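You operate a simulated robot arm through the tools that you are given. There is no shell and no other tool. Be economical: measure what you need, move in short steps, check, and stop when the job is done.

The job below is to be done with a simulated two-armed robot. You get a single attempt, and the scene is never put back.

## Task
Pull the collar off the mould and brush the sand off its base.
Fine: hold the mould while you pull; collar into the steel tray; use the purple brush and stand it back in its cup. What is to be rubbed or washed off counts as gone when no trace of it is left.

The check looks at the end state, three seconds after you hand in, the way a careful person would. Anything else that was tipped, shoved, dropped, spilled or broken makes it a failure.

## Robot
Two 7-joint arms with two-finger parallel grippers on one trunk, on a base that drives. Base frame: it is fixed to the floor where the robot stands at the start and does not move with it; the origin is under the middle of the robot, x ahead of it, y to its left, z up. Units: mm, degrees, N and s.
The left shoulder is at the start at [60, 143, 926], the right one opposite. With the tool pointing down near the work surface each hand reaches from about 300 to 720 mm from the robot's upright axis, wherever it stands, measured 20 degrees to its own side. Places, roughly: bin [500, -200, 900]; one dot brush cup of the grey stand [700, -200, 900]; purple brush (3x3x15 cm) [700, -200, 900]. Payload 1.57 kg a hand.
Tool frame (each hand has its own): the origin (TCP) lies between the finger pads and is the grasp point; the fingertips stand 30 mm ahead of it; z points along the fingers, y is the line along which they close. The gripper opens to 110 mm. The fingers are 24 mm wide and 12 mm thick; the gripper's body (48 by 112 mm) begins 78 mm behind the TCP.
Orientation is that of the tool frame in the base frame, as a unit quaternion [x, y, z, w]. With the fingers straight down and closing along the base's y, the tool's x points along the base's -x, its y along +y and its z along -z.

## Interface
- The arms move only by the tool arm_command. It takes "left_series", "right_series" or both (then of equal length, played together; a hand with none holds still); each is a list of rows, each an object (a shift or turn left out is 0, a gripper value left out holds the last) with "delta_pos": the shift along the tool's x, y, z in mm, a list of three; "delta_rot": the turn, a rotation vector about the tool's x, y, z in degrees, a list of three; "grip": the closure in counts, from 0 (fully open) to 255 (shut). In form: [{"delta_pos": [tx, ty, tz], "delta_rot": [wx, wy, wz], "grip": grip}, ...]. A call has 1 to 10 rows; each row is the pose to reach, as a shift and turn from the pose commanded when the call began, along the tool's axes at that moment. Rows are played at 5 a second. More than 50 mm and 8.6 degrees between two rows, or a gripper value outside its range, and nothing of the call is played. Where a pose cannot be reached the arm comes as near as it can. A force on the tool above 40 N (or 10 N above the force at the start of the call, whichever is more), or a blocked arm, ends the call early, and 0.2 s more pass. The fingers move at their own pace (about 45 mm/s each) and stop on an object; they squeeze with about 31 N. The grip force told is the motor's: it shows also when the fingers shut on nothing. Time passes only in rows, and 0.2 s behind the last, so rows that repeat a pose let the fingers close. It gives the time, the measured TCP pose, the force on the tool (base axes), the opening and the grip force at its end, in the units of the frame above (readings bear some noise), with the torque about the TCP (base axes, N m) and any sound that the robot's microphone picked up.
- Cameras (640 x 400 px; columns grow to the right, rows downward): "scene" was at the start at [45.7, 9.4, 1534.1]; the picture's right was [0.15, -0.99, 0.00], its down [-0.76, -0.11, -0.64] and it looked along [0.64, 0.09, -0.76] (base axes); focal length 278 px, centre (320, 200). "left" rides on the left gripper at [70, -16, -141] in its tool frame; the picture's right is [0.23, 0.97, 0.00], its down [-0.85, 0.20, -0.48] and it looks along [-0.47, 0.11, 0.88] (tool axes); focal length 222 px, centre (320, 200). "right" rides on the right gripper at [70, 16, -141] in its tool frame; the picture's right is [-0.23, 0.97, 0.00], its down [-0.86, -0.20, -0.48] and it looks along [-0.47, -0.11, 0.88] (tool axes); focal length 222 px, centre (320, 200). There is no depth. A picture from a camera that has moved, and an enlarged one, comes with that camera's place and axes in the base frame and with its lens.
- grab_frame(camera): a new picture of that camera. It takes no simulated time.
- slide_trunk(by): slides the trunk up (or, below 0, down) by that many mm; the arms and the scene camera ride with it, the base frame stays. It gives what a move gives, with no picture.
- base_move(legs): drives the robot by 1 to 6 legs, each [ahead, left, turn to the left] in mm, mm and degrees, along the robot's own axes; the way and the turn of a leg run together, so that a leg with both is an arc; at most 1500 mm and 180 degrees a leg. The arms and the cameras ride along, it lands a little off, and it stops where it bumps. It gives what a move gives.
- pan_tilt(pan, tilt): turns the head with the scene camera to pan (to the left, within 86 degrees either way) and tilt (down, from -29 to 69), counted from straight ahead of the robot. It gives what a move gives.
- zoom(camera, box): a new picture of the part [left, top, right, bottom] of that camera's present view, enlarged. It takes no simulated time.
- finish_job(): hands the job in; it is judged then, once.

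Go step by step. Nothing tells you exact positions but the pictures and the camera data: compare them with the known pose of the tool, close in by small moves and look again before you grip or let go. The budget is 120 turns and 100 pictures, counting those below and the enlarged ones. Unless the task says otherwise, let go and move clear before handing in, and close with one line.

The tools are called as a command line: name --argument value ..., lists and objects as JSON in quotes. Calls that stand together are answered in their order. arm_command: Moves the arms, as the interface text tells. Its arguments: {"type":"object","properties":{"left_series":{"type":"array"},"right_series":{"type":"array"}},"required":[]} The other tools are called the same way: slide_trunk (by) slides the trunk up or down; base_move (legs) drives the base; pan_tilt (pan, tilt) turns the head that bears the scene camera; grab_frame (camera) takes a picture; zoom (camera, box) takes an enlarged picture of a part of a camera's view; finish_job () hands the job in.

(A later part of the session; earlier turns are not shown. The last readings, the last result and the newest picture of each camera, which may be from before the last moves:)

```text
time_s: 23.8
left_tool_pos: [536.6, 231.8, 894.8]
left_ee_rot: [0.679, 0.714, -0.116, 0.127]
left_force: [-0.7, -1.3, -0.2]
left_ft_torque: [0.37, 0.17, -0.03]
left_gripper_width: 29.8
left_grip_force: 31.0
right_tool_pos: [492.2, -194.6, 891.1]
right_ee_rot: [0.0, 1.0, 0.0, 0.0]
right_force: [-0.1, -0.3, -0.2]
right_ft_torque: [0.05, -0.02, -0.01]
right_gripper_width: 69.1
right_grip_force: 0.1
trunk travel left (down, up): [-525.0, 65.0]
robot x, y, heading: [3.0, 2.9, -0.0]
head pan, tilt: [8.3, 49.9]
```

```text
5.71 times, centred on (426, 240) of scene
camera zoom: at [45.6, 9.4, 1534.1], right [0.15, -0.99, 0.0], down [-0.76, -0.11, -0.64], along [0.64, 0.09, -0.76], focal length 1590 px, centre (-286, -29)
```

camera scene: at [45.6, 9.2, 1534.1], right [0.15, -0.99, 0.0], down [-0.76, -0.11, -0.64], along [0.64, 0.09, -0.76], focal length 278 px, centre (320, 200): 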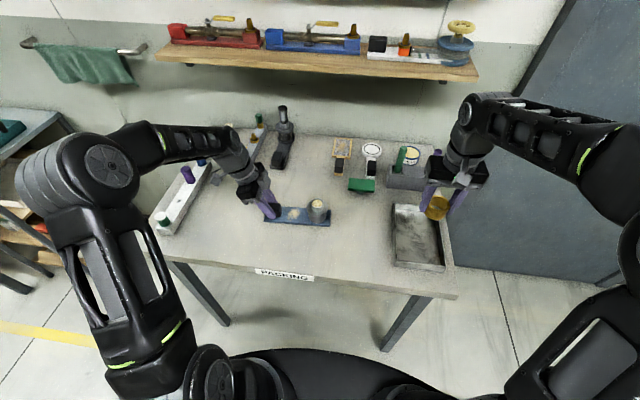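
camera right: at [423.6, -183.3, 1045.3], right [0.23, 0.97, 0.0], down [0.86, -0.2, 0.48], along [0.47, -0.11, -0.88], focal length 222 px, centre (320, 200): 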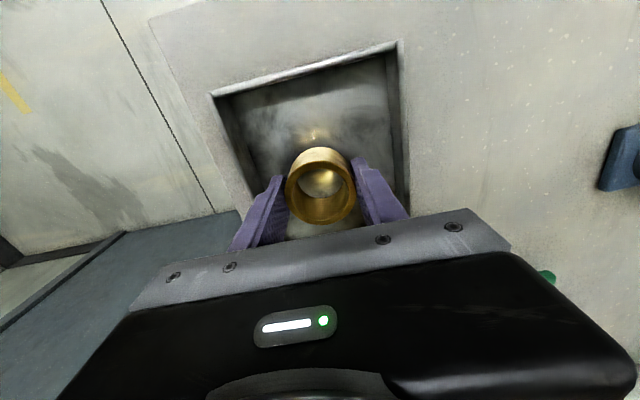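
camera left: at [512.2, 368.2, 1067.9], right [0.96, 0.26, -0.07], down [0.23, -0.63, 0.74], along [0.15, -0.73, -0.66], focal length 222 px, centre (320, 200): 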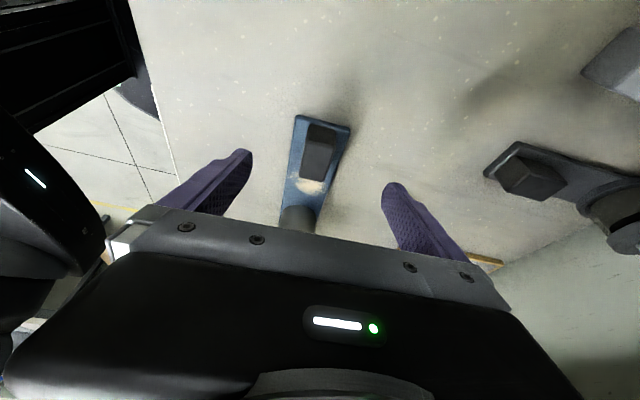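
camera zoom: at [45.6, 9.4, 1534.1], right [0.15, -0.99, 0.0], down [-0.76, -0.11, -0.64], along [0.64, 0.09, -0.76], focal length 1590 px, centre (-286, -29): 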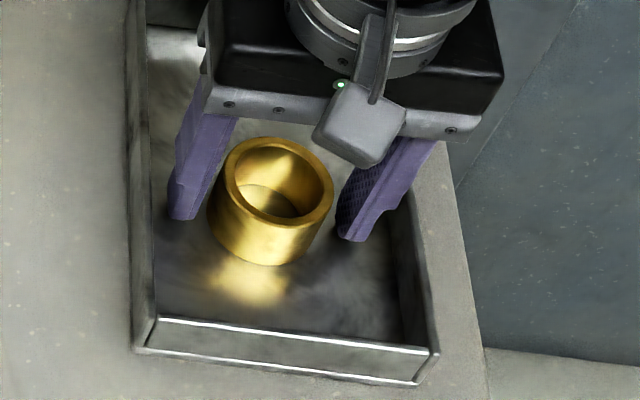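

The collar stands in the tray. I'll raise the right hand and pitch it 45° forward so it can reach the brush handle.

arm_command --right_series '[{"delta_pos": [0, 0, -40]}, {"delta_pos": [0, 0, -80]}, {"delta_pos": [0, -5, -110], "delta_rot": [0, -8, 0]}, {"delta_pos": [0, -15, -130], "delta_rot": [0, -16, 0]}, {"delta_pos": [0, -25, -130], "delta_rot": [0, -24, 0]}, {"delta_pos": [-30, -35, -130], "delta_rot": [0, -32, 0]}, {"delta_pos": [-60, -45, -130], "delta_rot": [0, -40, 0]}, {"delta_pos": [-90, -52, -125], "delta_rot": [0, -45, 0]}, {"delta_pos": [-130, -52, -115], "delta_rot": [0, -45, 0]}, {"delta_pos": [-130, -52, -115], "delta_rot": [0, -45, 0]}]'

grab_frame --camera "right"

grab_frame --camera "scene"

```text
time_s: 26.0
left_tool_pos: [535.6, 231.0, 894.7]
left_ee_rot: [0.678, 0.714, -0.117, 0.129]
left_force: [-1.5, -0.3, 0.8]
left_ft_torque: [0.43, 0.31, 0.06]
left_gripper_width: 29.8
left_grip_force: 30.8
right_tool_pos: [624.2, -246.4, 1006.8]
right_ee_rot: [0.0, 0.924, 0.0, 0.382]
right_force: [0.6, 0.7, 0.1]
right_ft_torque: [0.02, 0.0, 0.02]
right_gripper_width: 69.2
right_grip_force: 0.1
trunk travel left (down, up): [-525.0, 65.0]
robot x, y, heading: [-0.6, -1.9, -0.2]
head pan, tilt: [8.3, 49.9]
```

```text
59 pictures are left
camera right: at [473.9, -228.6, 1058.0], right [0.16, 0.97, 0.16], down [0.27, -0.2, 0.94], along [0.95, -0.11, -0.29], focal length 222 px, centre (320, 200)
```

right: 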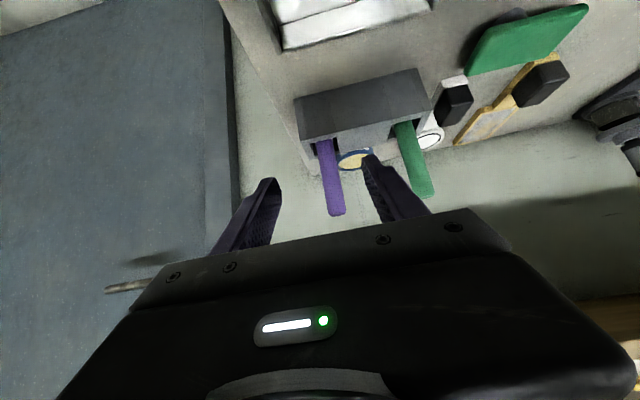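

```text
58 pictures are left
camera scene: at [45.6, 9.4, 1534.1], right [0.15, -0.99, 0.0], down [-0.76, -0.11, -0.64], along [0.64, 0.09, -0.76], focal length 278 px, centre (320, 200)
```

scene: 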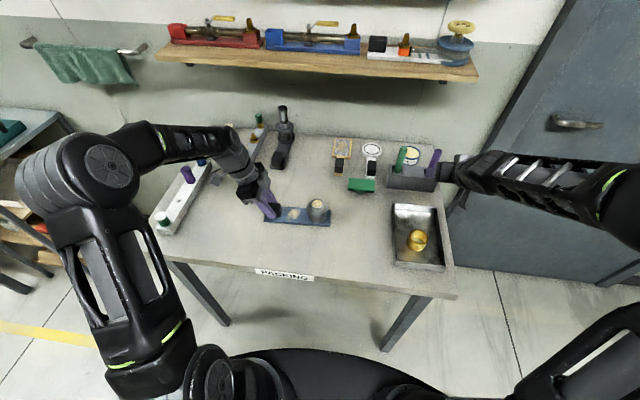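

The purple handle top is near (740, −244, 998) and the handle stands about upright. I'm approaching it in two steps.

arm_command --right_series '[{"delta_pos": [-8, 1, 31]}, {"delta_pos": [-17, 3, 62]}, {"delta_pos": [-38, 3, 83]}, {"delta_pos": [-38, 3, 83]}]'

grab_frame --camera "right"

zoom --camera "scene" --box '[370, 125, 490, 200]'

```text
time_s: 27.0
left_tool_pos: [534.9, 231.8, 894.5]
left_ee_rot: [0.678, 0.714, -0.117, 0.128]
left_force: [0.4, 0.4, 0.0]
left_ft_torque: [0.45, 0.17, -0.02]
left_gripper_width: 29.8
left_grip_force: 31.3
right_tool_pos: [707.4, -246.7, 974.3]
right_ee_rot: [0.0, 0.924, -0.001, 0.383]
right_force: [-0.3, 0.4, -0.3]
right_ft_torque: [0.0, 0.01, -0.01]
right_gripper_width: 69.1
right_grip_force: 0.2
trunk travel left (down, up): [-525.0, 65.0]
robot x, y, heading: [1.9, -1.5, 0.1]
head pan, tilt: [8.3, 49.9]
```

```text
57 pictures are left
camera right: at [557.8, -228.4, 1025.2], right [0.16, 0.97, 0.16], down [0.27, -0.2, 0.94], along [0.95, -0.11, -0.29], focal length 222 px, centre (320, 200)
```

right: 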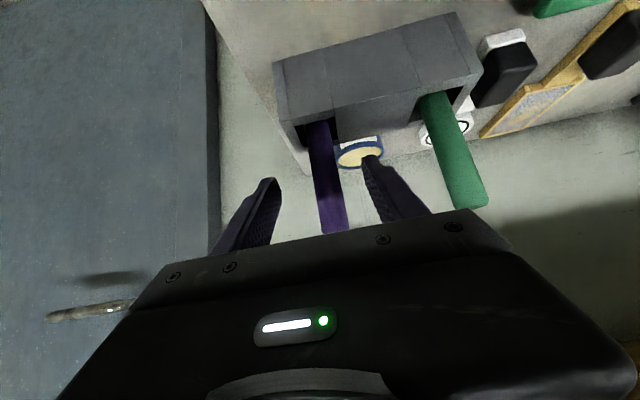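

```text
5.33 times, centred on (430, 162) of scene
camera zoom: at [45.8, 9.4, 1534.1], right [0.15, -0.99, 0.0], down [-0.76, -0.11, -0.64], along [0.64, 0.09, -0.76], focal length 1484 px, centre (-267, 400)
```

zoom: 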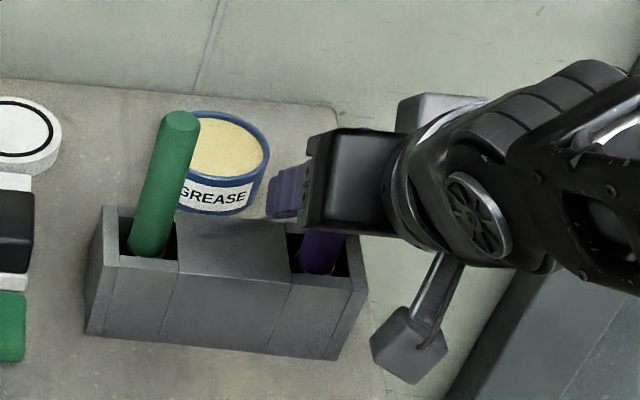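

arm_command --right_series '[{"delta_pos": [-11, 4, 11]}, {"delta_pos": [-21, 4, 21]}, {"delta_pos": [-21, 4, 21], "grip": 160}, {"delta_pos": [-21, 4, 21], "grip": 175}, {"delta_pos": [-21, 4, 21], "grip": 175}]'

grab_frame --camera "right"

zoom --camera "scene" --box '[370, 125, 490, 200]'

```text
time_s: 28.2
left_tool_pos: [536.5, 232.0, 895.0]
left_ee_rot: [0.678, 0.714, -0.117, 0.128]
left_force: [0.2, -0.3, -1.0]
left_ft_torque: [0.36, 0.17, 0.06]
left_gripper_width: 30.1
left_grip_force: 31.0
right_tool_pos: [737.2, -243.1, 975.8]
right_ee_rot: [0.001, 0.924, -0.001, 0.383]
right_force: [0.3, -0.6, 0.6]
right_ft_torque: [-0.03, -0.01, -0.01]
right_gripper_width: 34.7
right_grip_force: 0.0
trunk travel left (down, up): [-525.0, 65.0]
robot x, y, heading: [0.4, 1.2, -0.1]
head pan, tilt: [8.3, 49.9]
```

```text
55 pictures are left
camera right: at [587.7, -225.2, 1025.7], right [0.16, 0.97, 0.16], down [0.27, -0.2, 0.94], along [0.95, -0.11, -0.29], focal length 222 px, centre (320, 200)
```

right: 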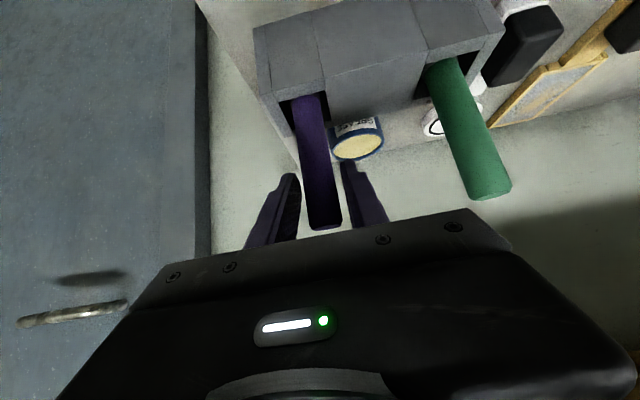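

```text
5.33 times, centred on (430, 162) of scene
camera zoom: at [45.7, 9.3, 1534.1], right [0.15, -0.99, 0.0], down [-0.76, -0.11, -0.64], along [0.64, 0.09, -0.76], focal length 1484 px, centre (-267, 400)
```

zoom: 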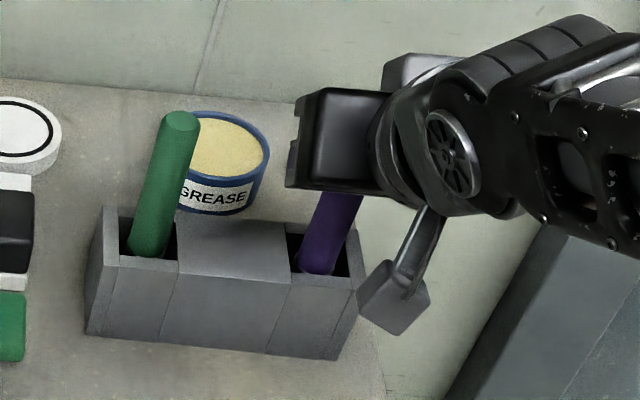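

arm_command --right_series '[{"grip": 200}, {"grip": 255}, {"grip": 255}, {"grip": 255}]'

grab_frame --camera "right"

```text
time_s: 29.2
left_tool_pos: [536.0, 231.1, 894.0]
left_ee_rot: [0.677, 0.715, -0.117, 0.129]
left_force: [0.1, -1.6, -0.5]
left_ft_torque: [0.39, 0.18, 0.06]
left_gripper_width: 29.8
left_grip_force: 30.8
right_tool_pos: [736.6, -242.8, 976.6]
right_ee_rot: [-0.001, 0.924, 0.0, 0.382]
right_force: [-0.9, 1.1, 0.1]
right_ft_torque: [0.08, 0.02, 0.0]
right_gripper_width: 20.7
right_grip_force: 31.1
trunk travel left (down, up): [-525.0, 65.0]
robot x, y, heading: [-3.1, -1.3, 0.1]
head pan, tilt: [8.3, 49.9]
```

```text
53 pictures are left
camera right: at [587.7, -225.2, 1025.7], right [0.16, 0.97, 0.16], down [0.27, -0.2, 0.94], along [0.95, -0.11, -0.29], focal length 222 px, centre (320, 200)
```

right: 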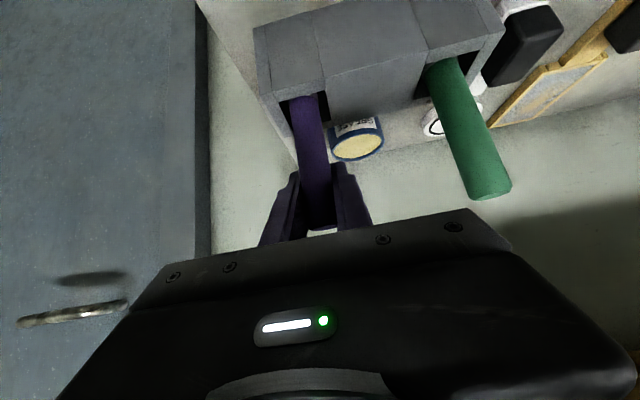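

Brush gripped at (737, −243, 976). I'm lifting it straight up out of its cup.

arm_command --right_series '[{"delta_pos": [-10, 0, -10]}, {"delta_pos": [-25, 0, -25]}, {"delta_pos": [-40, 0, -40]}, {"delta_pos": [-54, 0, -54]}, {"delta_pos": [-54, 0, -54]}]'

grab_frame --camera "right"

zoom --camera "scene" --box '[370, 105, 490, 200]'

```text
time_s: 30.4
left_tool_pos: [536.0, 232.4, 894.3]
left_ee_rot: [0.678, 0.714, -0.116, 0.128]
left_force: [-0.9, -0.7, -0.3]
left_ft_torque: [0.34, 0.13, 0.08]
left_gripper_width: 30.0
left_grip_force: 31.2
right_tool_pos: [737.7, -242.2, 1050.9]
right_ee_rot: [0.0, 0.924, 0.0, 0.382]
right_force: [0.5, -0.3, 0.2]
right_ft_torque: [0.0, -0.02, -0.01]
right_gripper_width: 20.5
right_grip_force: 31.0
trunk travel left (down, up): [-525.0, 65.0]
robot x, y, heading: [2.1, 2.5, 0.1]
head pan, tilt: [8.3, 49.9]
```

```text
52 pictures are left
camera right: at [588.2, -223.3, 1101.4], right [0.16, 0.97, 0.16], down [0.27, -0.2, 0.94], along [0.95, -0.11, -0.29], focal length 222 px, centre (320, 200)
```

right: 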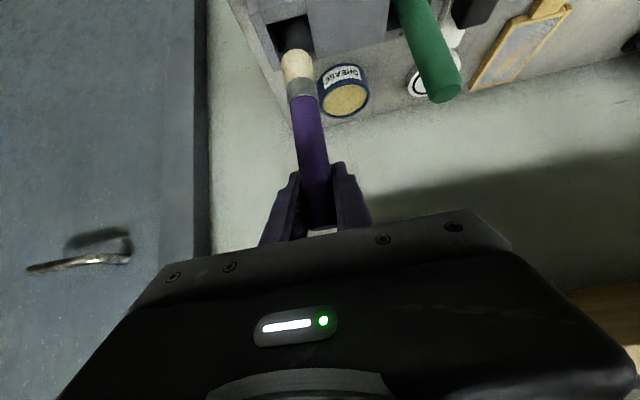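

```text
4.21 times, centred on (430, 152) of scene
camera zoom: at [45.8, 9.3, 1534.1], right [0.15, -0.99, 0.0], down [-0.76, -0.11, -0.64], along [0.64, 0.09, -0.76], focal length 1172 px, centre (-143, 400)
```

zoom: 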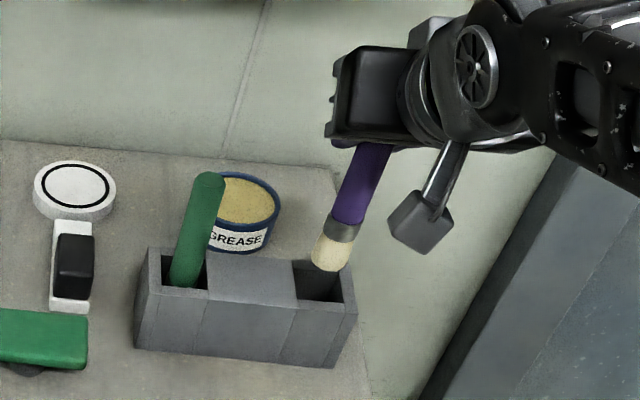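

The brush is clear of its cup. I'll raise it further, back it away and swing it toward the sand patch.

arm_command --right_series '[{"delta_pos": [-12, 0, -12]}, {"delta_pos": [-25, 0, -25]}, {"delta_pos": [8, 0, -58]}, {"delta_pos": [41, 0, -91]}, {"delta_pos": [74, 0, -124]}, {"delta_pos": [101, 0, -151]}, {"delta_pos": [101, 45, -151]}, {"delta_pos": [101, 90, -151]}, {"delta_pos": [101, 135, -151]}, {"delta_pos": [101, 180, -151]}]'

arm_command --right_series '[{"delta_pos": [4, 45, -4]}, {"delta_pos": [8, 90, -8]}, {"delta_pos": [12, 135, -12]}, {"delta_pos": [16, 180, -16]}, {"delta_pos": [16, 226, -16]}, {"delta_pos": [16, 226, -16]}]'

grab_frame --camera "scene"

grab_frame --camera "right"

```text
time_s: 32.6
left_tool_pos: [537.1, 232.6, 894.8]
left_ee_rot: [0.678, 0.714, -0.118, 0.129]
left_force: [0.5, -0.2, 0.1]
left_ft_torque: [0.4, 0.08, -0.01]
left_gripper_width: 29.7
left_grip_force: 31.3
right_tool_pos: [553.4, -58.7, 1088.4]
right_ee_rot: [-0.001, 0.924, 0.001, 0.383]
right_force: [-0.4, 0.3, 0.1]
right_ft_torque: [0.04, 0.0, 0.03]
right_gripper_width: 20.5
right_grip_force: 31.3
trunk travel left (down, up): [-525.0, 65.0]
robot x, y, heading: [1.4, -1.3, -0.0]
head pan, tilt: [8.3, 49.9]
```

```text
time_s: 34.0
left_tool_pos: [536.9, 231.4, 894.9]
left_ee_rot: [0.678, 0.714, -0.117, 0.128]
left_force: [-0.1, -1.6, 1.3]
left_ft_torque: [0.33, 0.19, 0.06]
left_gripper_width: 29.8
left_grip_force: 30.9
right_tool_pos: [535.8, 164.6, 1084.7]
right_ee_rot: [0.0, 0.924, 0.0, 0.383]
right_force: [-0.2, -0.2, -0.9]
right_ft_torque: [-0.04, -0.01, -0.02]
right_gripper_width: 20.6
right_grip_force: 31.3
trunk travel left (down, up): [-525.0, 65.0]
robot x, y, heading: [-0.2, 1.3, 0.2]
head pan, tilt: [8.3, 49.9]
```

```text
50 pictures are left
camera scene: at [45.8, 9.4, 1534.1], right [0.15, -0.99, 0.0], down [-0.76, -0.11, -0.64], along [0.64, 0.09, -0.76], focal length 278 px, centre (320, 200)
```

scene: 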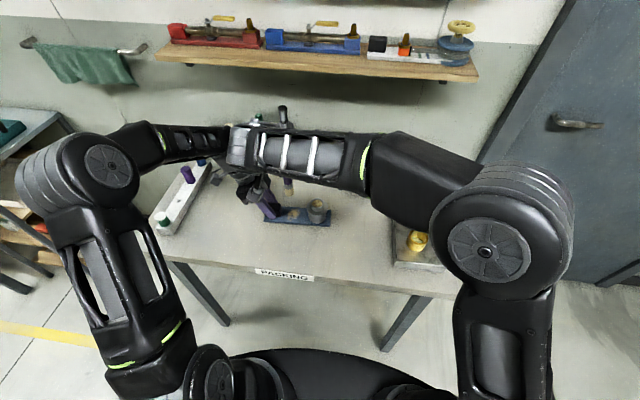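

```text
49 pictures are left
camera right: at [386.7, 183.2, 1135.1], right [0.16, 0.97, 0.16], down [0.27, -0.2, 0.94], along [0.95, -0.11, -0.29], focal length 222 px, centre (320, 200)
```

right: 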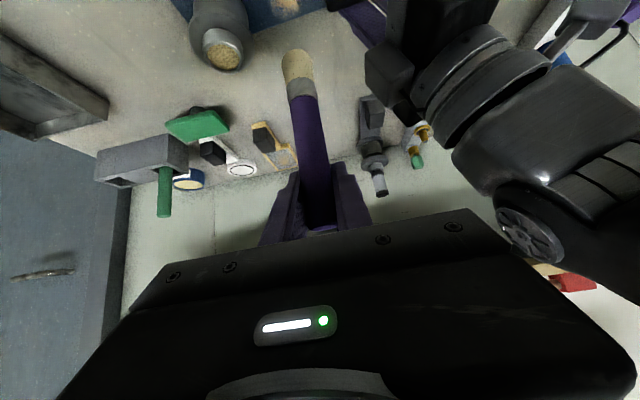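

arm_command --right_series '[{"delta_pos": [14, 0, 18]}, {"delta_pos": [30, 0, 36]}, {"delta_pos": [45, 0, 52]}, {"delta_pos": [53, 0, 60]}, {"delta_pos": [53, 0, 60]}]'

grab_frame --camera "right"

zoom --camera "scene" --box '[210, 150, 370, 250]'

grab_frame --camera "left"

```text
time_s: 35.2
left_tool_pos: [535.4, 231.6, 894.0]
left_ee_rot: [0.678, 0.715, -0.117, 0.128]
left_force: [-2.4, -1.0, 0.4]
left_ft_torque: [0.0, 0.13, -0.04]
left_gripper_width: 29.8
left_grip_force: 30.8
right_tool_pos: [540.6, 165.5, 1005.8]
right_ee_rot: [0.0, 0.924, 0.0, 0.383]
right_force: [-0.3, 0.1, -0.2]
right_ft_torque: [-0.03, 0.0, -0.02]
right_gripper_width: 20.6
right_grip_force: 30.4
trunk travel left (down, up): [-525.0, 65.0]
robot x, y, heading: [2.0, 5.2, 0.0]
head pan, tilt: [8.3, 49.9]
```

```text
48 pictures are left
camera right: at [391.2, 183.3, 1056.1], right [0.16, 0.97, 0.16], down [0.27, -0.2, 0.94], along [0.95, -0.11, -0.29], focal length 222 px, centre (320, 200)
```

right: 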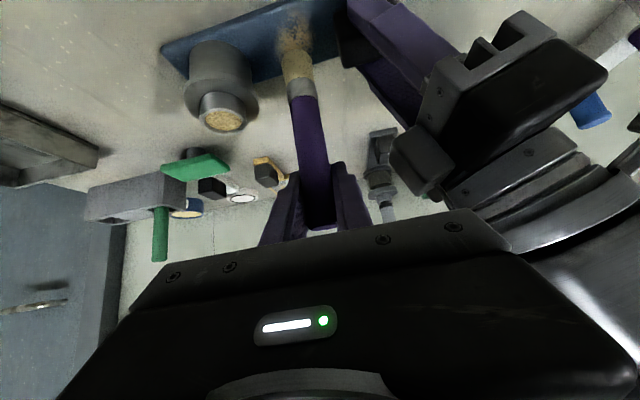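

```text
4.00 times, centred on (290, 200) of scene
camera zoom: at [45.7, 9.4, 1534.1], right [0.15, -0.99, 0.0], down [-0.76, -0.11, -0.64], along [0.64, 0.09, -0.76], focal length 1113 px, centre (440, 200)
```

zoom: 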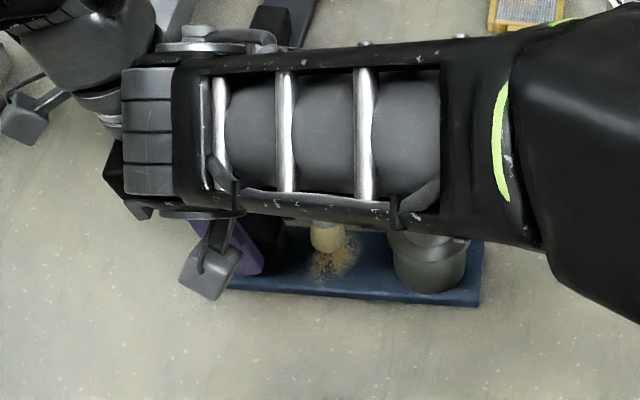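

```text
46 pictures are left
camera left: at [512.9, 344.0, 1002.8], right [0.96, 0.27, -0.07], down [0.23, -0.63, 0.74], along [0.15, -0.73, -0.67], focal length 222 px, centre (320, 200)
```

left: 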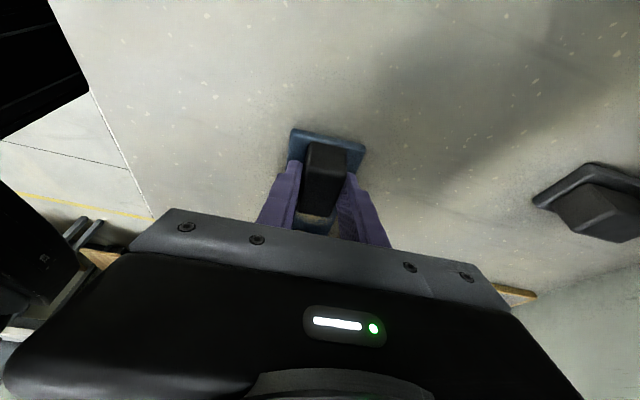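

arm_command --right_series '[{"delta_pos": [5, 0, 5]}, {"delta_pos": [10, 0, 10]}, {"delta_pos": [12, 0, 12]}, {"delta_pos": [14, 0, 14]}, {"delta_pos": [15, 0, 15]}, {"delta_pos": [16, 0, 16]}]'

zoom --camera "right" --box '[200, 0, 440, 150]'

```text
time_s: 36.6
left_tool_pos: [536.9, 231.5, 895.4]
left_ee_rot: [0.679, 0.713, -0.117, 0.128]
left_force: [-0.2, -0.6, -0.6]
left_ft_torque: [-0.1, 0.14, -0.07]
left_gripper_width: 29.8
left_grip_force: 30.7
right_tool_pos: [541.3, 167.2, 982.4]
right_ee_rot: [0.0, 0.924, 0.001, 0.382]
right_force: [0.9, 0.6, -0.7]
right_ft_torque: [-0.01, -0.01, 0.01]
right_gripper_width: 20.5
right_grip_force: 31.3
trunk travel left (down, up): [-525.0, 65.0]
robot x, y, heading: [-2.7, 2.7, -0.0]
head pan, tilt: [8.3, 49.9]
```

```text
2.67 times, centred on (320, 75) of right
camera zoom: at [391.9, 184.2, 1032.9], right [0.16, 0.97, 0.16], down [0.27, -0.2, 0.94], along [0.95, -0.11, -0.29], focal length 592 px, centre (320, 533)
```

zoom: 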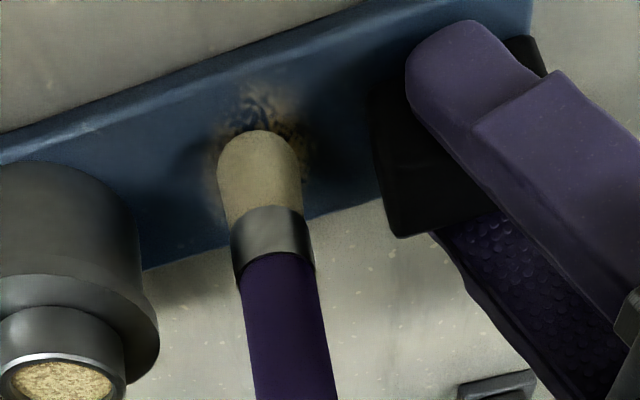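

arm_command --right_series '[{"delta_pos": [1, 0, 1]}, {"delta_pos": [2, 0, 2]}, {"delta_pos": [3, 0, 3]}, {"delta_pos": [4, 0, 4]}]'

zoom --camera "right" --box '[200, 0, 440, 150]'

```text
time_s: 37.6
left_tool_pos: [536.7, 231.8, 895.2]
left_ee_rot: [0.678, 0.714, -0.118, 0.129]
left_force: [-1.1, -0.9, 0.2]
left_ft_torque: [-0.08, 0.11, -0.03]
left_gripper_width: 29.5
left_grip_force: 31.0
right_tool_pos: [540.3, 165.1, 976.5]
right_ee_rot: [0.0, 0.924, 0.0, 0.382]
right_force: [0.4, 1.0, -0.7]
right_ft_torque: [0.05, 0.01, 0.01]
right_gripper_width: 20.7
right_grip_force: 31.0
trunk travel left (down, up): [-525.0, 65.0]
robot x, y, heading: [1.0, -3.4, 0.0]
head pan, tilt: [8.3, 49.9]
```

```text
2.67 times, centred on (320, 75) of right
camera zoom: at [391.1, 183.4, 1027.3], right [0.16, 0.97, 0.16], down [0.27, -0.2, 0.94], along [0.95, -0.11, -0.29], focal length 592 px, centre (320, 533)
```

zoom: 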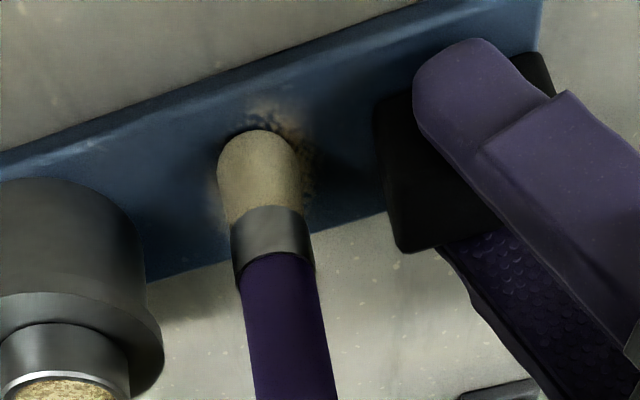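

arm_command --right_series '[{"delta_pos": [1, 0, 1]}, {"delta_pos": [2, 0, 2]}, {"delta_pos": [3, 0, 3]}, {"delta_pos": [3.7, 0, 3.7]}]'

zoom --camera "right" --box '[200, 0, 440, 150]'

```text
time_s: 38.6
left_tool_pos: [536.1, 232.1, 895.7]
left_ee_rot: [0.677, 0.715, -0.116, 0.129]
left_force: [3.7, 0.5, -4.6]
left_ft_torque: [-0.45, 0.08, 0.28]
left_gripper_width: 29.5
left_grip_force: 30.7
right_tool_pos: [541.0, 165.0, 973.4]
right_ee_rot: [0.0, 0.923, 0.0, 0.384]
right_force: [-3.7, -1.3, 14.2]
right_ft_torque: [-0.27, 0.57, -0.04]
right_gripper_width: 20.4
right_grip_force: 31.2
trunk travel left (down, up): [-525.0, 65.0]
robot x, y, heading: [0.2, -1.0, 0.1]
head pan, tilt: [8.3, 49.9]
```

```text
2.67 times, centred on (320, 75) of right
camera zoom: at [391.4, 183.0, 1023.7], right [0.16, 0.97, 0.16], down [0.26, -0.2, 0.94], along [0.95, -0.11, -0.29], focal length 592 px, centre (320, 533)
```

zoom: 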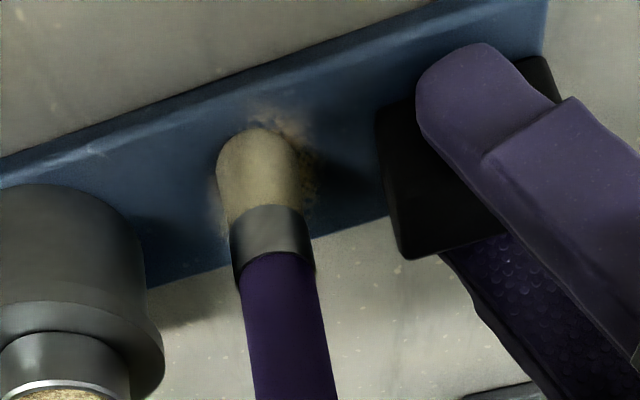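

Contact at about 14 N. I'll ease off slightly and start light strokes over the patch.

arm_command --right_series '[{"delta_pos": [8, 0, -9.5]}, {"delta_pos": [17, 0, -18.5]}, {"delta_pos": [17, -10, -18.5]}, {"delta_pos": [-0.8, -10, -0.8]}, {"delta_pos": [-18.5, -10, 17]}, {"delta_pos": [-18.5, 0, 17]}, {"delta_pos": [-0.8, 0, -0.8]}, {"delta_pos": [-0.8, 10, -0.8]}, {"delta_pos": [-18.5, 10, 17]}, {"delta_pos": [-0.8, 10, -0.8]}]'

zoom --camera "right" --box '[200, 0, 440, 150]'

```text
time_s: 40.8
left_tool_pos: [536.5, 232.5, 894.5]
left_ee_rot: [0.678, 0.714, -0.117, 0.128]
left_force: [-1.9, 1.3, 3.3]
left_ft_torque: [0.02, 0.44, -0.13]
left_gripper_width: 29.7
left_grip_force: 31.0
right_tool_pos: [542.0, 175.3, 973.3]
right_ee_rot: [0.0, 0.924, 0.0, 0.383]
right_force: [0.1, 0.1, 0.3]
right_ft_torque: [-0.01, -0.06, 0.02]
right_gripper_width: 20.3
right_grip_force: 30.7
trunk travel left (down, up): [-525.0, 65.0]
robot x, y, heading: [-3.2, -2.7, 0.1]
head pan, tilt: [8.3, 49.9]
```

```text
2.67 times, centred on (320, 75) of right
camera zoom: at [391.5, 193.1, 1023.4], right [0.16, 0.97, 0.16], down [0.27, -0.2, 0.94], along [0.95, -0.11, -0.29], focal length 592 px, centre (320, 533)
```

zoom: 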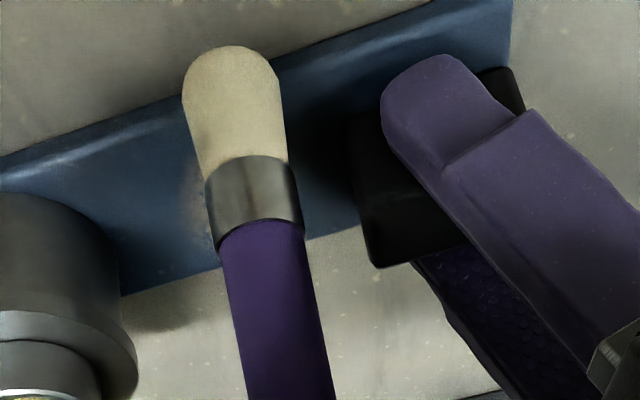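

The x-strokes made the brush pivot back about 20° in the grip. I'll lift, pitch the hand 20° more to bring the brush upright, and look at what sand remains.

arm_command --right_series '[{"delta_pos": [-8, 0, -8]}, {"delta_pos": [-18, 0, -18], "delta_rot": [0, -7, 0]}, {"delta_pos": [-21, 0, -21], "delta_rot": [0, -14, 0]}, {"delta_pos": [-21, 0, -21], "delta_rot": [0, -20, 0]}, {"delta_pos": [-21, 0, -21], "delta_rot": [0, -20, 0]}]'

grab_frame --camera "right"

zoom --camera "scene" --box '[240, 170, 360, 245]'

```text
time_s: 42.0
left_tool_pos: [536.0, 231.7, 895.0]
left_ee_rot: [0.679, 0.714, -0.117, 0.127]
left_force: [0.5, 0.1, 0.6]
left_ft_torque: [0.2, 0.13, -0.02]
left_gripper_width: 29.7
left_grip_force: 31.5
right_tool_pos: [539.7, 175.8, 1002.7]
right_ee_rot: [0.0, 0.843, -0.001, 0.538]
right_force: [0.3, 0.2, -0.3]
right_ft_torque: [0.02, -0.02, -0.03]
right_gripper_width: 19.9
right_grip_force: 30.8
trunk travel left (down, up): [-525.0, 65.0]
robot x, y, heading: [0.5, 0.4, -0.2]
head pan, tilt: [8.3, 49.9]
```

```text
41 pictures are left
camera right: at [382.2, 193.9, 999.2], right [0.1, 0.97, 0.21], down [-0.07, -0.2, 0.98], along [0.99, -0.11, 0.05], focal length 222 px, centre (320, 200)
```

right: 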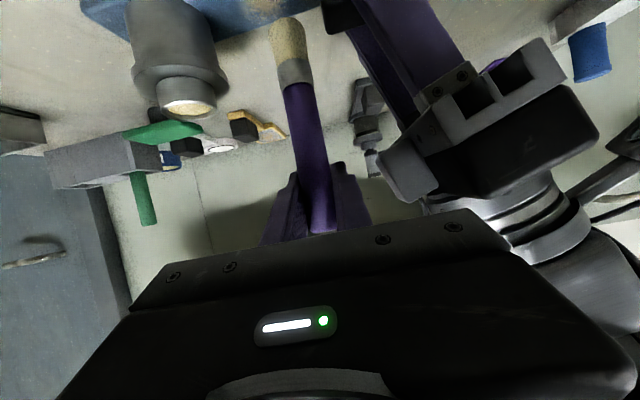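

```text
5.33 times, centred on (300, 208) of scene
camera zoom: at [45.7, 9.5, 1534.1], right [0.15, -0.99, 0.0], down [-0.76, -0.11, -0.64], along [0.64, 0.09, -0.76], focal length 1484 px, centre (427, 160)
```

zoom: 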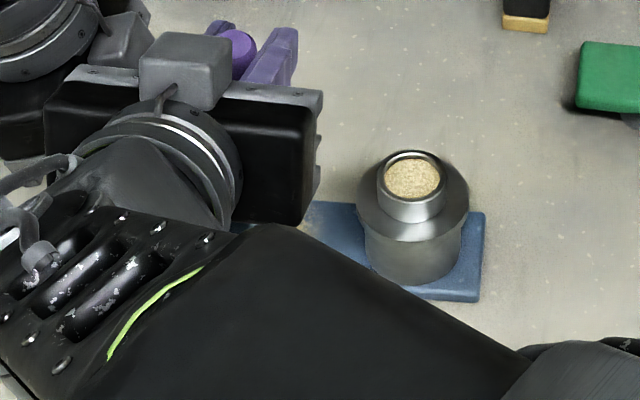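

grab_frame --camera "scene"

zoom --camera "right" --box '[80, 0, 400, 200]'

```text
39 pictures are left
camera scene: at [45.7, 9.5, 1534.1], right [0.15, -0.99, 0.0], down [-0.76, -0.11, -0.64], along [0.64, 0.09, -0.76], focal length 278 px, centre (320, 200)
```

scene: 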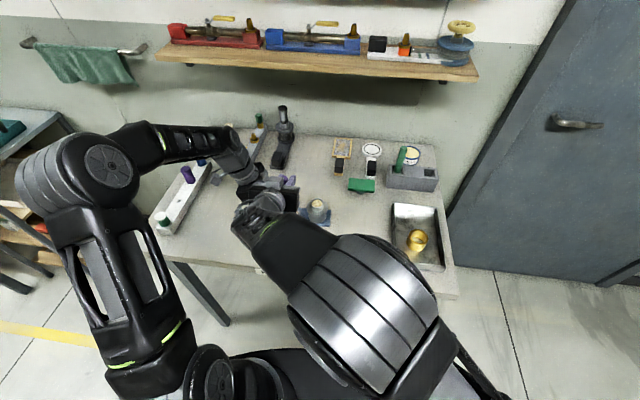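

```text
2.00 times, centred on (240, 100) of right
camera zoom: at [382.2, 193.9, 999.2], right [0.1, 0.97, 0.21], down [-0.07, -0.2, 0.98], along [0.99, -0.11, 0.05], focal length 444 px, centre (480, 400)
```

zoom: 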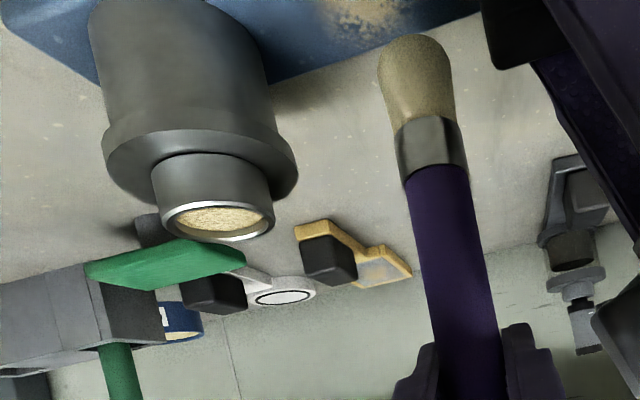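

The arm took a new elbow posture but nothing was touched. I'll go down over the remaining sand and stroke only sideways, along y.

arm_command --right_series '[{"delta_pos": [9, -5, 11]}, {"delta_pos": [17.6, -11, 21.5]}, {"delta_pos": [19.5, -11, 22.4]}, {"delta_pos": [21.3, -11, 23.2]}, {"delta_pos": [22.2, -11, 23.6]}, {"delta_pos": [22.2, -11, 23.6]}]'

grab_frame --camera "right"

```text
time_s: 43.4
left_tool_pos: [536.0, 230.6, 896.0]
left_ee_rot: [0.678, 0.715, -0.116, 0.128]
left_force: [7.3, -0.1, -8.7]
left_ft_torque: [-0.24, 0.34, 0.41]
left_gripper_width: 29.9
left_grip_force: 31.0
right_tool_pos: [553.5, 165.2, 976.2]
right_ee_rot: [0.001, 0.842, 0.001, 0.54]
right_force: [-3.1, 0.7, 26.0]
right_ft_torque: [0.09, 0.65, -0.02]
right_gripper_width: 20.0
right_grip_force: 31.0
trunk travel left (down, up): [-525.0, 65.0]
robot x, y, heading: [2.2, -0.1, 0.2]
head pan, tilt: [8.3, 49.9]
```

```text
37 pictures are left
camera right: at [396.1, 183.1, 971.0], right [0.1, 0.97, 0.21], down [-0.08, -0.2, 0.98], along [0.99, -0.11, 0.06], focal length 222 px, centre (320, 200)
```

right: 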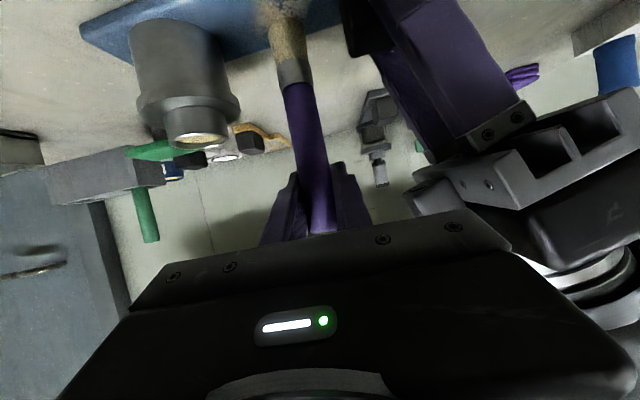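

arm_command --right_series '[{"delta_pos": [-2.7, 0, -1.25]}, {"delta_pos": [-2.7, -9, -1.25]}, {"delta_pos": [-2.7, -18, -1.25]}, {"delta_pos": [-2.7, -9, -1.25]}, {"delta_pos": [-2.7, 0, -1.25]}, {"delta_pos": [-2.7, 9, -1.25]}, {"delta_pos": [-2.7, 18, -1.25]}, {"delta_pos": [-2.7, 9, -1.25]}, {"delta_pos": [-2.7, 0, -1.25]}, {"delta_pos": [-2.7, -12, -1.25]}]'

zoom --camera "right" --box '[160, 0, 400, 150]'

```text
time_s: 45.6
left_tool_pos: [536.3, 230.7, 894.3]
left_ee_rot: [0.679, 0.713, -0.117, 0.128]
left_force: [-1.1, -7.4, -0.7]
left_ft_torque: [0.69, 0.28, 0.05]
left_gripper_width: 30.0
left_grip_force: 31.6
right_tool_pos: [552.2, 155.5, 975.7]
right_ee_rot: [-0.001, 0.844, 0.002, 0.536]
right_force: [0.2, 5.7, 6.2]
right_ft_torque: [0.64, 0.06, -0.06]
right_gripper_width: 20.1
right_grip_force: 31.3
trunk travel left (down, up): [-525.0, 65.0]
robot x, y, heading: [3.5, -0.3, -0.0]
head pan, tilt: [8.3, 49.9]
```

```text
2.67 times, centred on (280, 75) of right
camera zoom: at [394.3, 172.4, 971.8], right [0.09, 0.97, 0.21], down [-0.07, -0.2, 0.98], along [0.99, -0.11, 0.05], focal length 592 px, centre (427, 533)
```

zoom: 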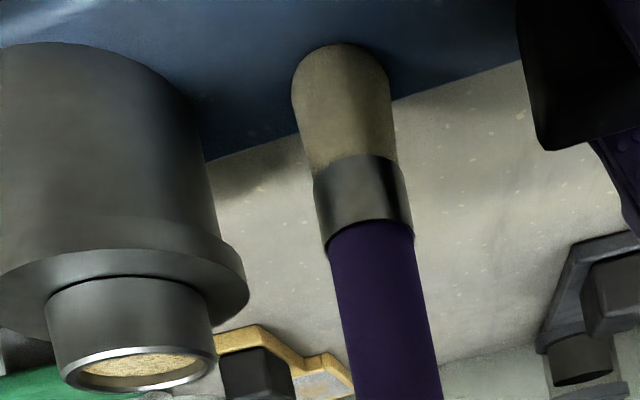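

Contact is steady at 6 N and that strip looks clean. Next I'll sweep the far strip, lifting before each step in x.

arm_command --right_series '[{"delta_pos": [-4.5, 0, -2.1]}, {"delta_pos": [-11.3, -5, 12.4]}, {"delta_pos": [-6.8, -5, 14.5]}, {"delta_pos": [-6.8, 6, 14.5]}, {"delta_pos": [-6.8, 17, 14.5]}, {"delta_pos": [-6.8, 29, 14.5]}, {"delta_pos": [-6.8, 17, 14.5]}, {"delta_pos": [-6.8, 6, 14.5]}, {"delta_pos": [-6.8, -5, 14.5]}, {"delta_pos": [-12, -5, 12]}]'

arm_command --right_series '[{"delta_pos": [0, 0, 0]}, {"delta_pos": [13, 2, -27]}, {"delta_pos": [19, 2, -40.7]}, {"delta_pos": [24.2, 2, -38.3]}, {"delta_pos": [24.2, 12, -38.3]}, {"delta_pos": [24.2, 23, -38.3]}, {"delta_pos": [24.2, 34, -38.3]}, {"delta_pos": [24.2, 17, -38.3]}, {"delta_pos": [24.2, 2, -38.3]}, {"delta_pos": [18, 2, -41]}]'

grab_frame --camera "right"

```text
time_s: 47.8
left_tool_pos: [536.3, 231.9, 894.8]
left_ee_rot: [0.678, 0.714, -0.117, 0.128]
left_force: [0.5, 0.8, 3.7]
left_ft_torque: [0.1, 0.21, 0.02]
left_gripper_width: 29.9
left_grip_force: 30.6
right_tool_pos: [571.0, 146.9, 981.3]
right_ee_rot: [0.0, 0.843, 0.001, 0.537]
right_force: [0.5, 0.2, -1.2]
right_ft_torque: [0.02, 0.01, -0.01]
right_gripper_width: 20.3
right_grip_force: 31.2
trunk travel left (down, up): [-525.0, 65.0]
robot x, y, heading: [-1.9, -0.0, 0.1]
head pan, tilt: [8.3, 49.9]
```

```text
time_s: 50.0
left_tool_pos: [536.4, 231.3, 895.6]
left_ee_rot: [0.677, 0.715, -0.117, 0.129]
left_force: [-0.9, -0.7, 2.4]
left_ft_torque: [-0.05, 0.24, 0.0]
left_gripper_width: 29.9
left_grip_force: 31.1
right_tool_pos: [524.4, 149.9, 983.1]
right_ee_rot: [0.0, 0.843, 0.0, 0.537]
right_force: [-0.6, 0.4, -1.0]
right_ft_torque: [0.0, 0.0, -0.02]
right_gripper_width: 19.9
right_grip_force: 31.0
trunk travel left (down, up): [-525.0, 65.0]
robot x, y, heading: [-1.3, 2.9, -0.4]
head pan, tilt: [8.3, 49.9]
```

```text
35 pictures are left
camera right: at [366.7, 168.0, 978.9], right [0.1, 0.97, 0.21], down [-0.07, -0.2, 0.98], along [0.99, -0.11, 0.05], focal length 222 px, centre (320, 200)
```

right: 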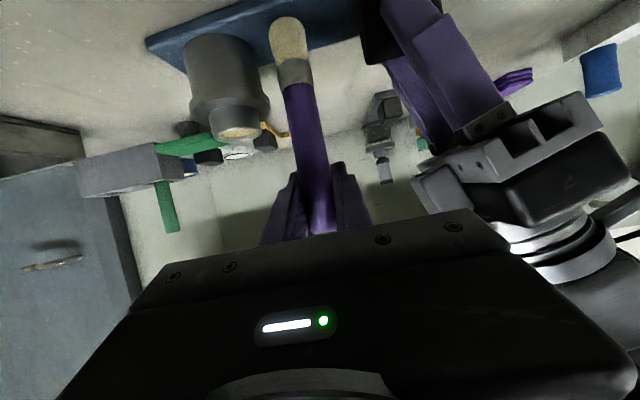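

zoom --camera "right" --box '[200, 0, 400, 100]'

arm_command --right_series '[{"delta_pos": [-30, 0, -14]}, {"delta_pos": [-60, -20, -32]}, {"delta_pos": [-75, -60, -45]}, {"delta_pos": [-80, -100, -45]}, {"delta_pos": [-80, -140, -45]}, {"delta_pos": [-80, -180, -45]}, {"delta_pos": [-80, -220, -45]}, {"delta_pos": [-80, -260, -45]}, {"delta_pos": [-80, -290, -45]}]'

zoom --camera "scene" --box '[240, 180, 350, 240]'

grab_frame --camera "scene"

```text
3.20 times, centred on (300, 50) of right
camera zoom: at [366.7, 168.0, 978.9], right [0.1, 0.97, 0.21], down [-0.07, -0.2, 0.98], along [0.99, -0.11, 0.05], focal length 711 px, centre (384, 680)
```

zoom: 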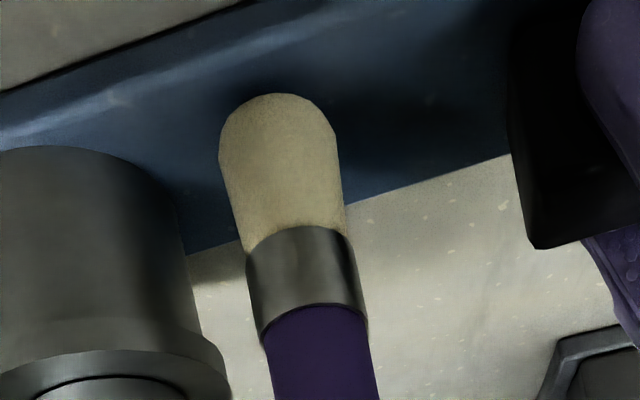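

```text
time_s: 52.0
left_tool_pos: [536.5, 231.6, 894.2]
left_ee_rot: [0.678, 0.714, -0.117, 0.128]
left_force: [-1.5, -0.7, 2.6]
left_ft_torque: [0.31, 0.27, 0.02]
left_gripper_width: 29.7
left_grip_force: 31.1
right_tool_pos: [518.1, -143.5, 1072.8]
right_ee_rot: [0.0, 0.844, 0.0, 0.537]
right_force: [0.9, -0.4, -0.7]
right_ft_torque: [0.01, 0.01, 0.02]
right_gripper_width: 20.2
right_grip_force: 31.5
trunk travel left (down, up): [-525.0, 65.0]
robot x, y, heading: [-0.2, -0.9, 0.1]
head pan, tilt: [8.3, 49.9]
```

```text
5.82 times, centred on (295, 210) of scene
camera zoom: at [45.4, 9.2, 1534.1], right [0.15, -0.99, 0.0], down [-0.76, -0.11, -0.64], along [0.64, 0.09, -0.76], focal length 1619 px, centre (466, 142)
```

zoom: 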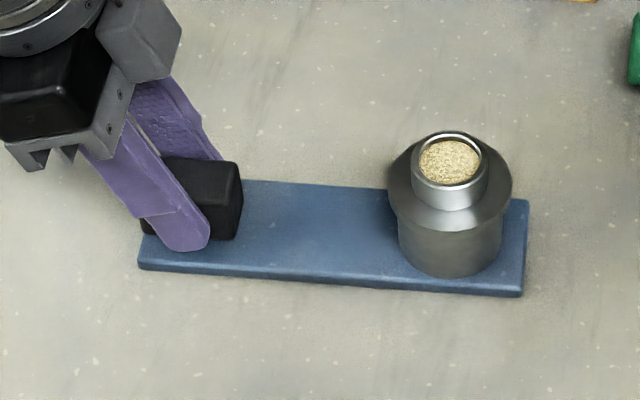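

```text
32 pictures are left
camera scene: at [45.4, 9.2, 1534.1], right [0.15, -0.99, 0.0], down [-0.76, -0.11, -0.64], along [0.64, 0.09, -0.76], focal length 278 px, centre (320, 200)
```

scene: 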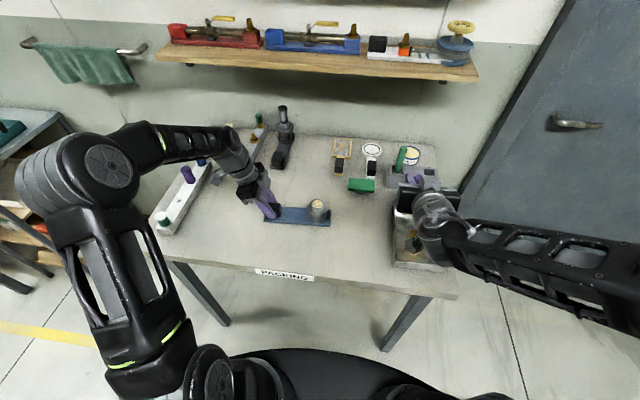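

zoom --camera "scene" --box '[272, 198, 320, 228]'

grab_frame --camera "right"

```text
13.33 times, centred on (296, 213) of scene
camera zoom: at [45.4, 9.2, 1534.1], right [0.15, -0.99, 0.0], down [-0.76, -0.11, -0.64], along [0.64, 0.09, -0.76], focal length 3711 px, centre (640, 27)
```

zoom: 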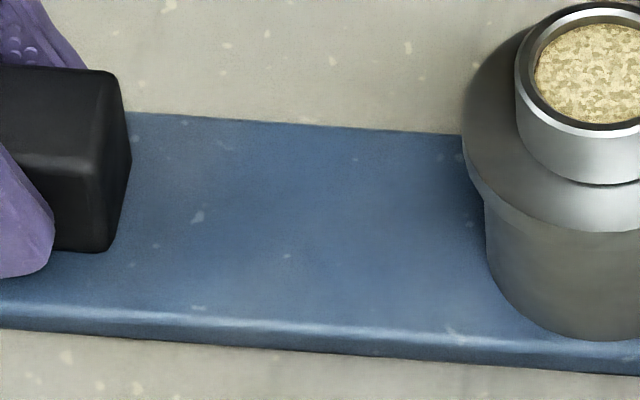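

```text
30 pictures are left
camera right: at [360.5, -125.8, 1069.2], right [0.1, 0.97, 0.21], down [-0.07, -0.2, 0.98], along [0.99, -0.11, 0.05], focal length 222 px, centre (320, 200)
```

right: 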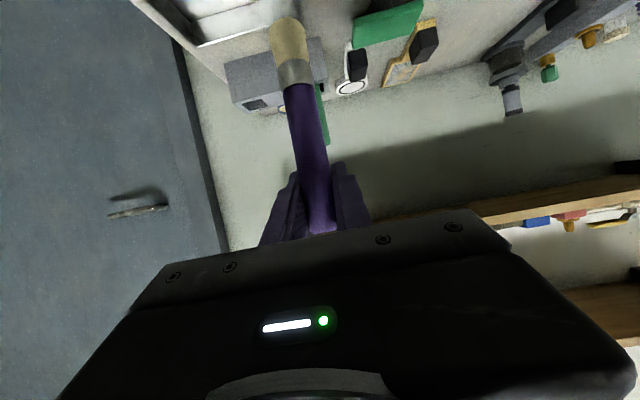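

The base is clean; only the surface's own grey flecks remain. Now I'll carry the brush back above its cup.

arm_command --right_series '[{"delta_pos": [0, -35, 0]}, {"delta_pos": [0, -70, 0]}, {"delta_pos": [0, -100, 0]}, {"delta_pos": [-19, -100, 40]}, {"delta_pos": [-37, -100, 80]}, {"delta_pos": [-56, -100, 120]}, {"delta_pos": [-74, -100, 159]}, {"delta_pos": [-92, -100, 198]}, {"delta_pos": [-80, -100, 204]}, {"delta_pos": [-80, -100, 204]}]'

grab_frame --camera "right"

zoom --camera "scene" --box '[370, 105, 490, 200]'

```text
time_s: 54.2
left_tool_pos: [536.0, 232.3, 894.6]
left_ee_rot: [0.678, 0.714, -0.117, 0.129]
left_force: [0.0, 1.4, 2.1]
left_ft_torque: [0.02, 0.15, 0.04]
left_gripper_width: 29.9
left_grip_force: 30.7
right_tool_pos: [734.5, -240.3, 1058.4]
right_ee_rot: [0.0, 0.843, 0.0, 0.537]
right_force: [0.0, -0.1, -0.7]
right_ft_torque: [-0.01, -0.02, 0.04]
right_gripper_width: 20.5
right_grip_force: 31.1
trunk travel left (down, up): [-525.0, 65.0]
robot x, y, heading: [-1.9, 2.4, -0.1]
head pan, tilt: [8.3, 49.9]
```

```text
29 pictures are left
camera right: at [577.6, -222.4, 1055.0], right [0.1, 0.97, 0.21], down [-0.07, -0.2, 0.98], along [0.99, -0.11, 0.05], focal length 222 px, centre (320, 200)
```

right: 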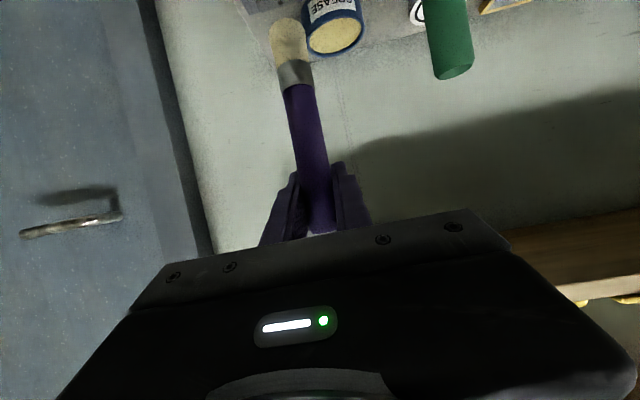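

```text
4.21 times, centred on (430, 152) of scene
camera zoom: at [45.6, 9.4, 1534.1], right [0.15, -0.99, 0.0], down [-0.76, -0.11, -0.64], along [0.64, 0.09, -0.76], focal length 1172 px, centre (-143, 400)
```

zoom: 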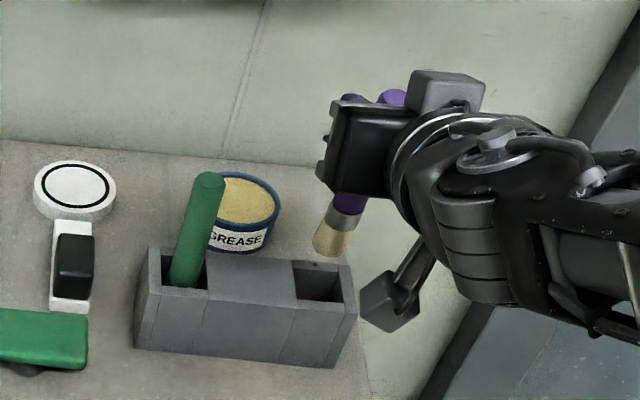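

zoom --camera "scene" --box '[420, 120, 468, 180]'

zoom --camera "right" --box '[220, 0, 420, 125]'

```text
6.67 times, centred on (444, 150) of scene
camera zoom: at [45.6, 9.4, 1534.1], right [0.15, -0.99, 0.0], down [-0.76, -0.11, -0.64], along [0.64, 0.09, -0.76], focal length 1856 px, centre (-507, 533)
```

zoom: 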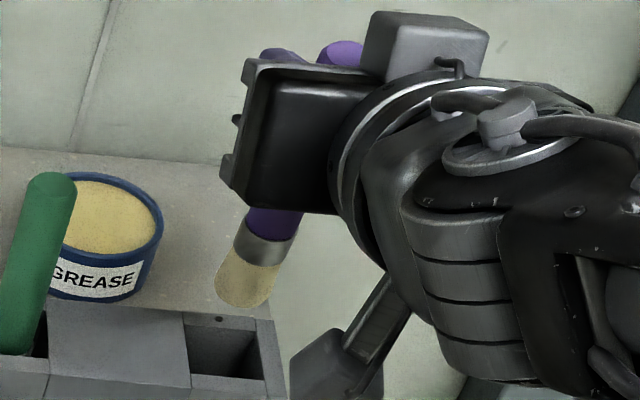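

```text
3.20 times, centred on (320, 62) of right
camera zoom: at [577.6, -222.4, 1055.0], right [0.1, 0.97, 0.21], down [-0.07, -0.2, 0.98], along [0.99, -0.11, 0.05], focal length 711 px, centre (320, 640)
```

zoom: 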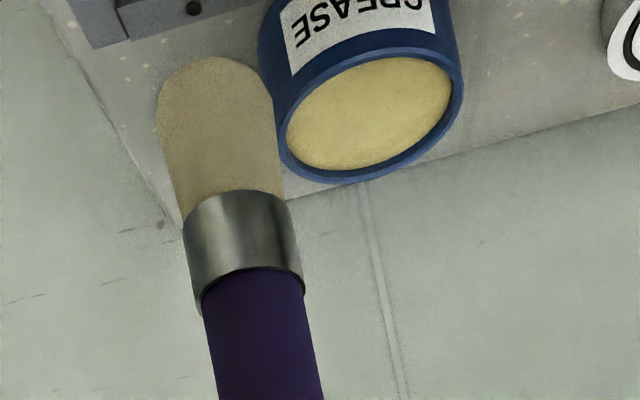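

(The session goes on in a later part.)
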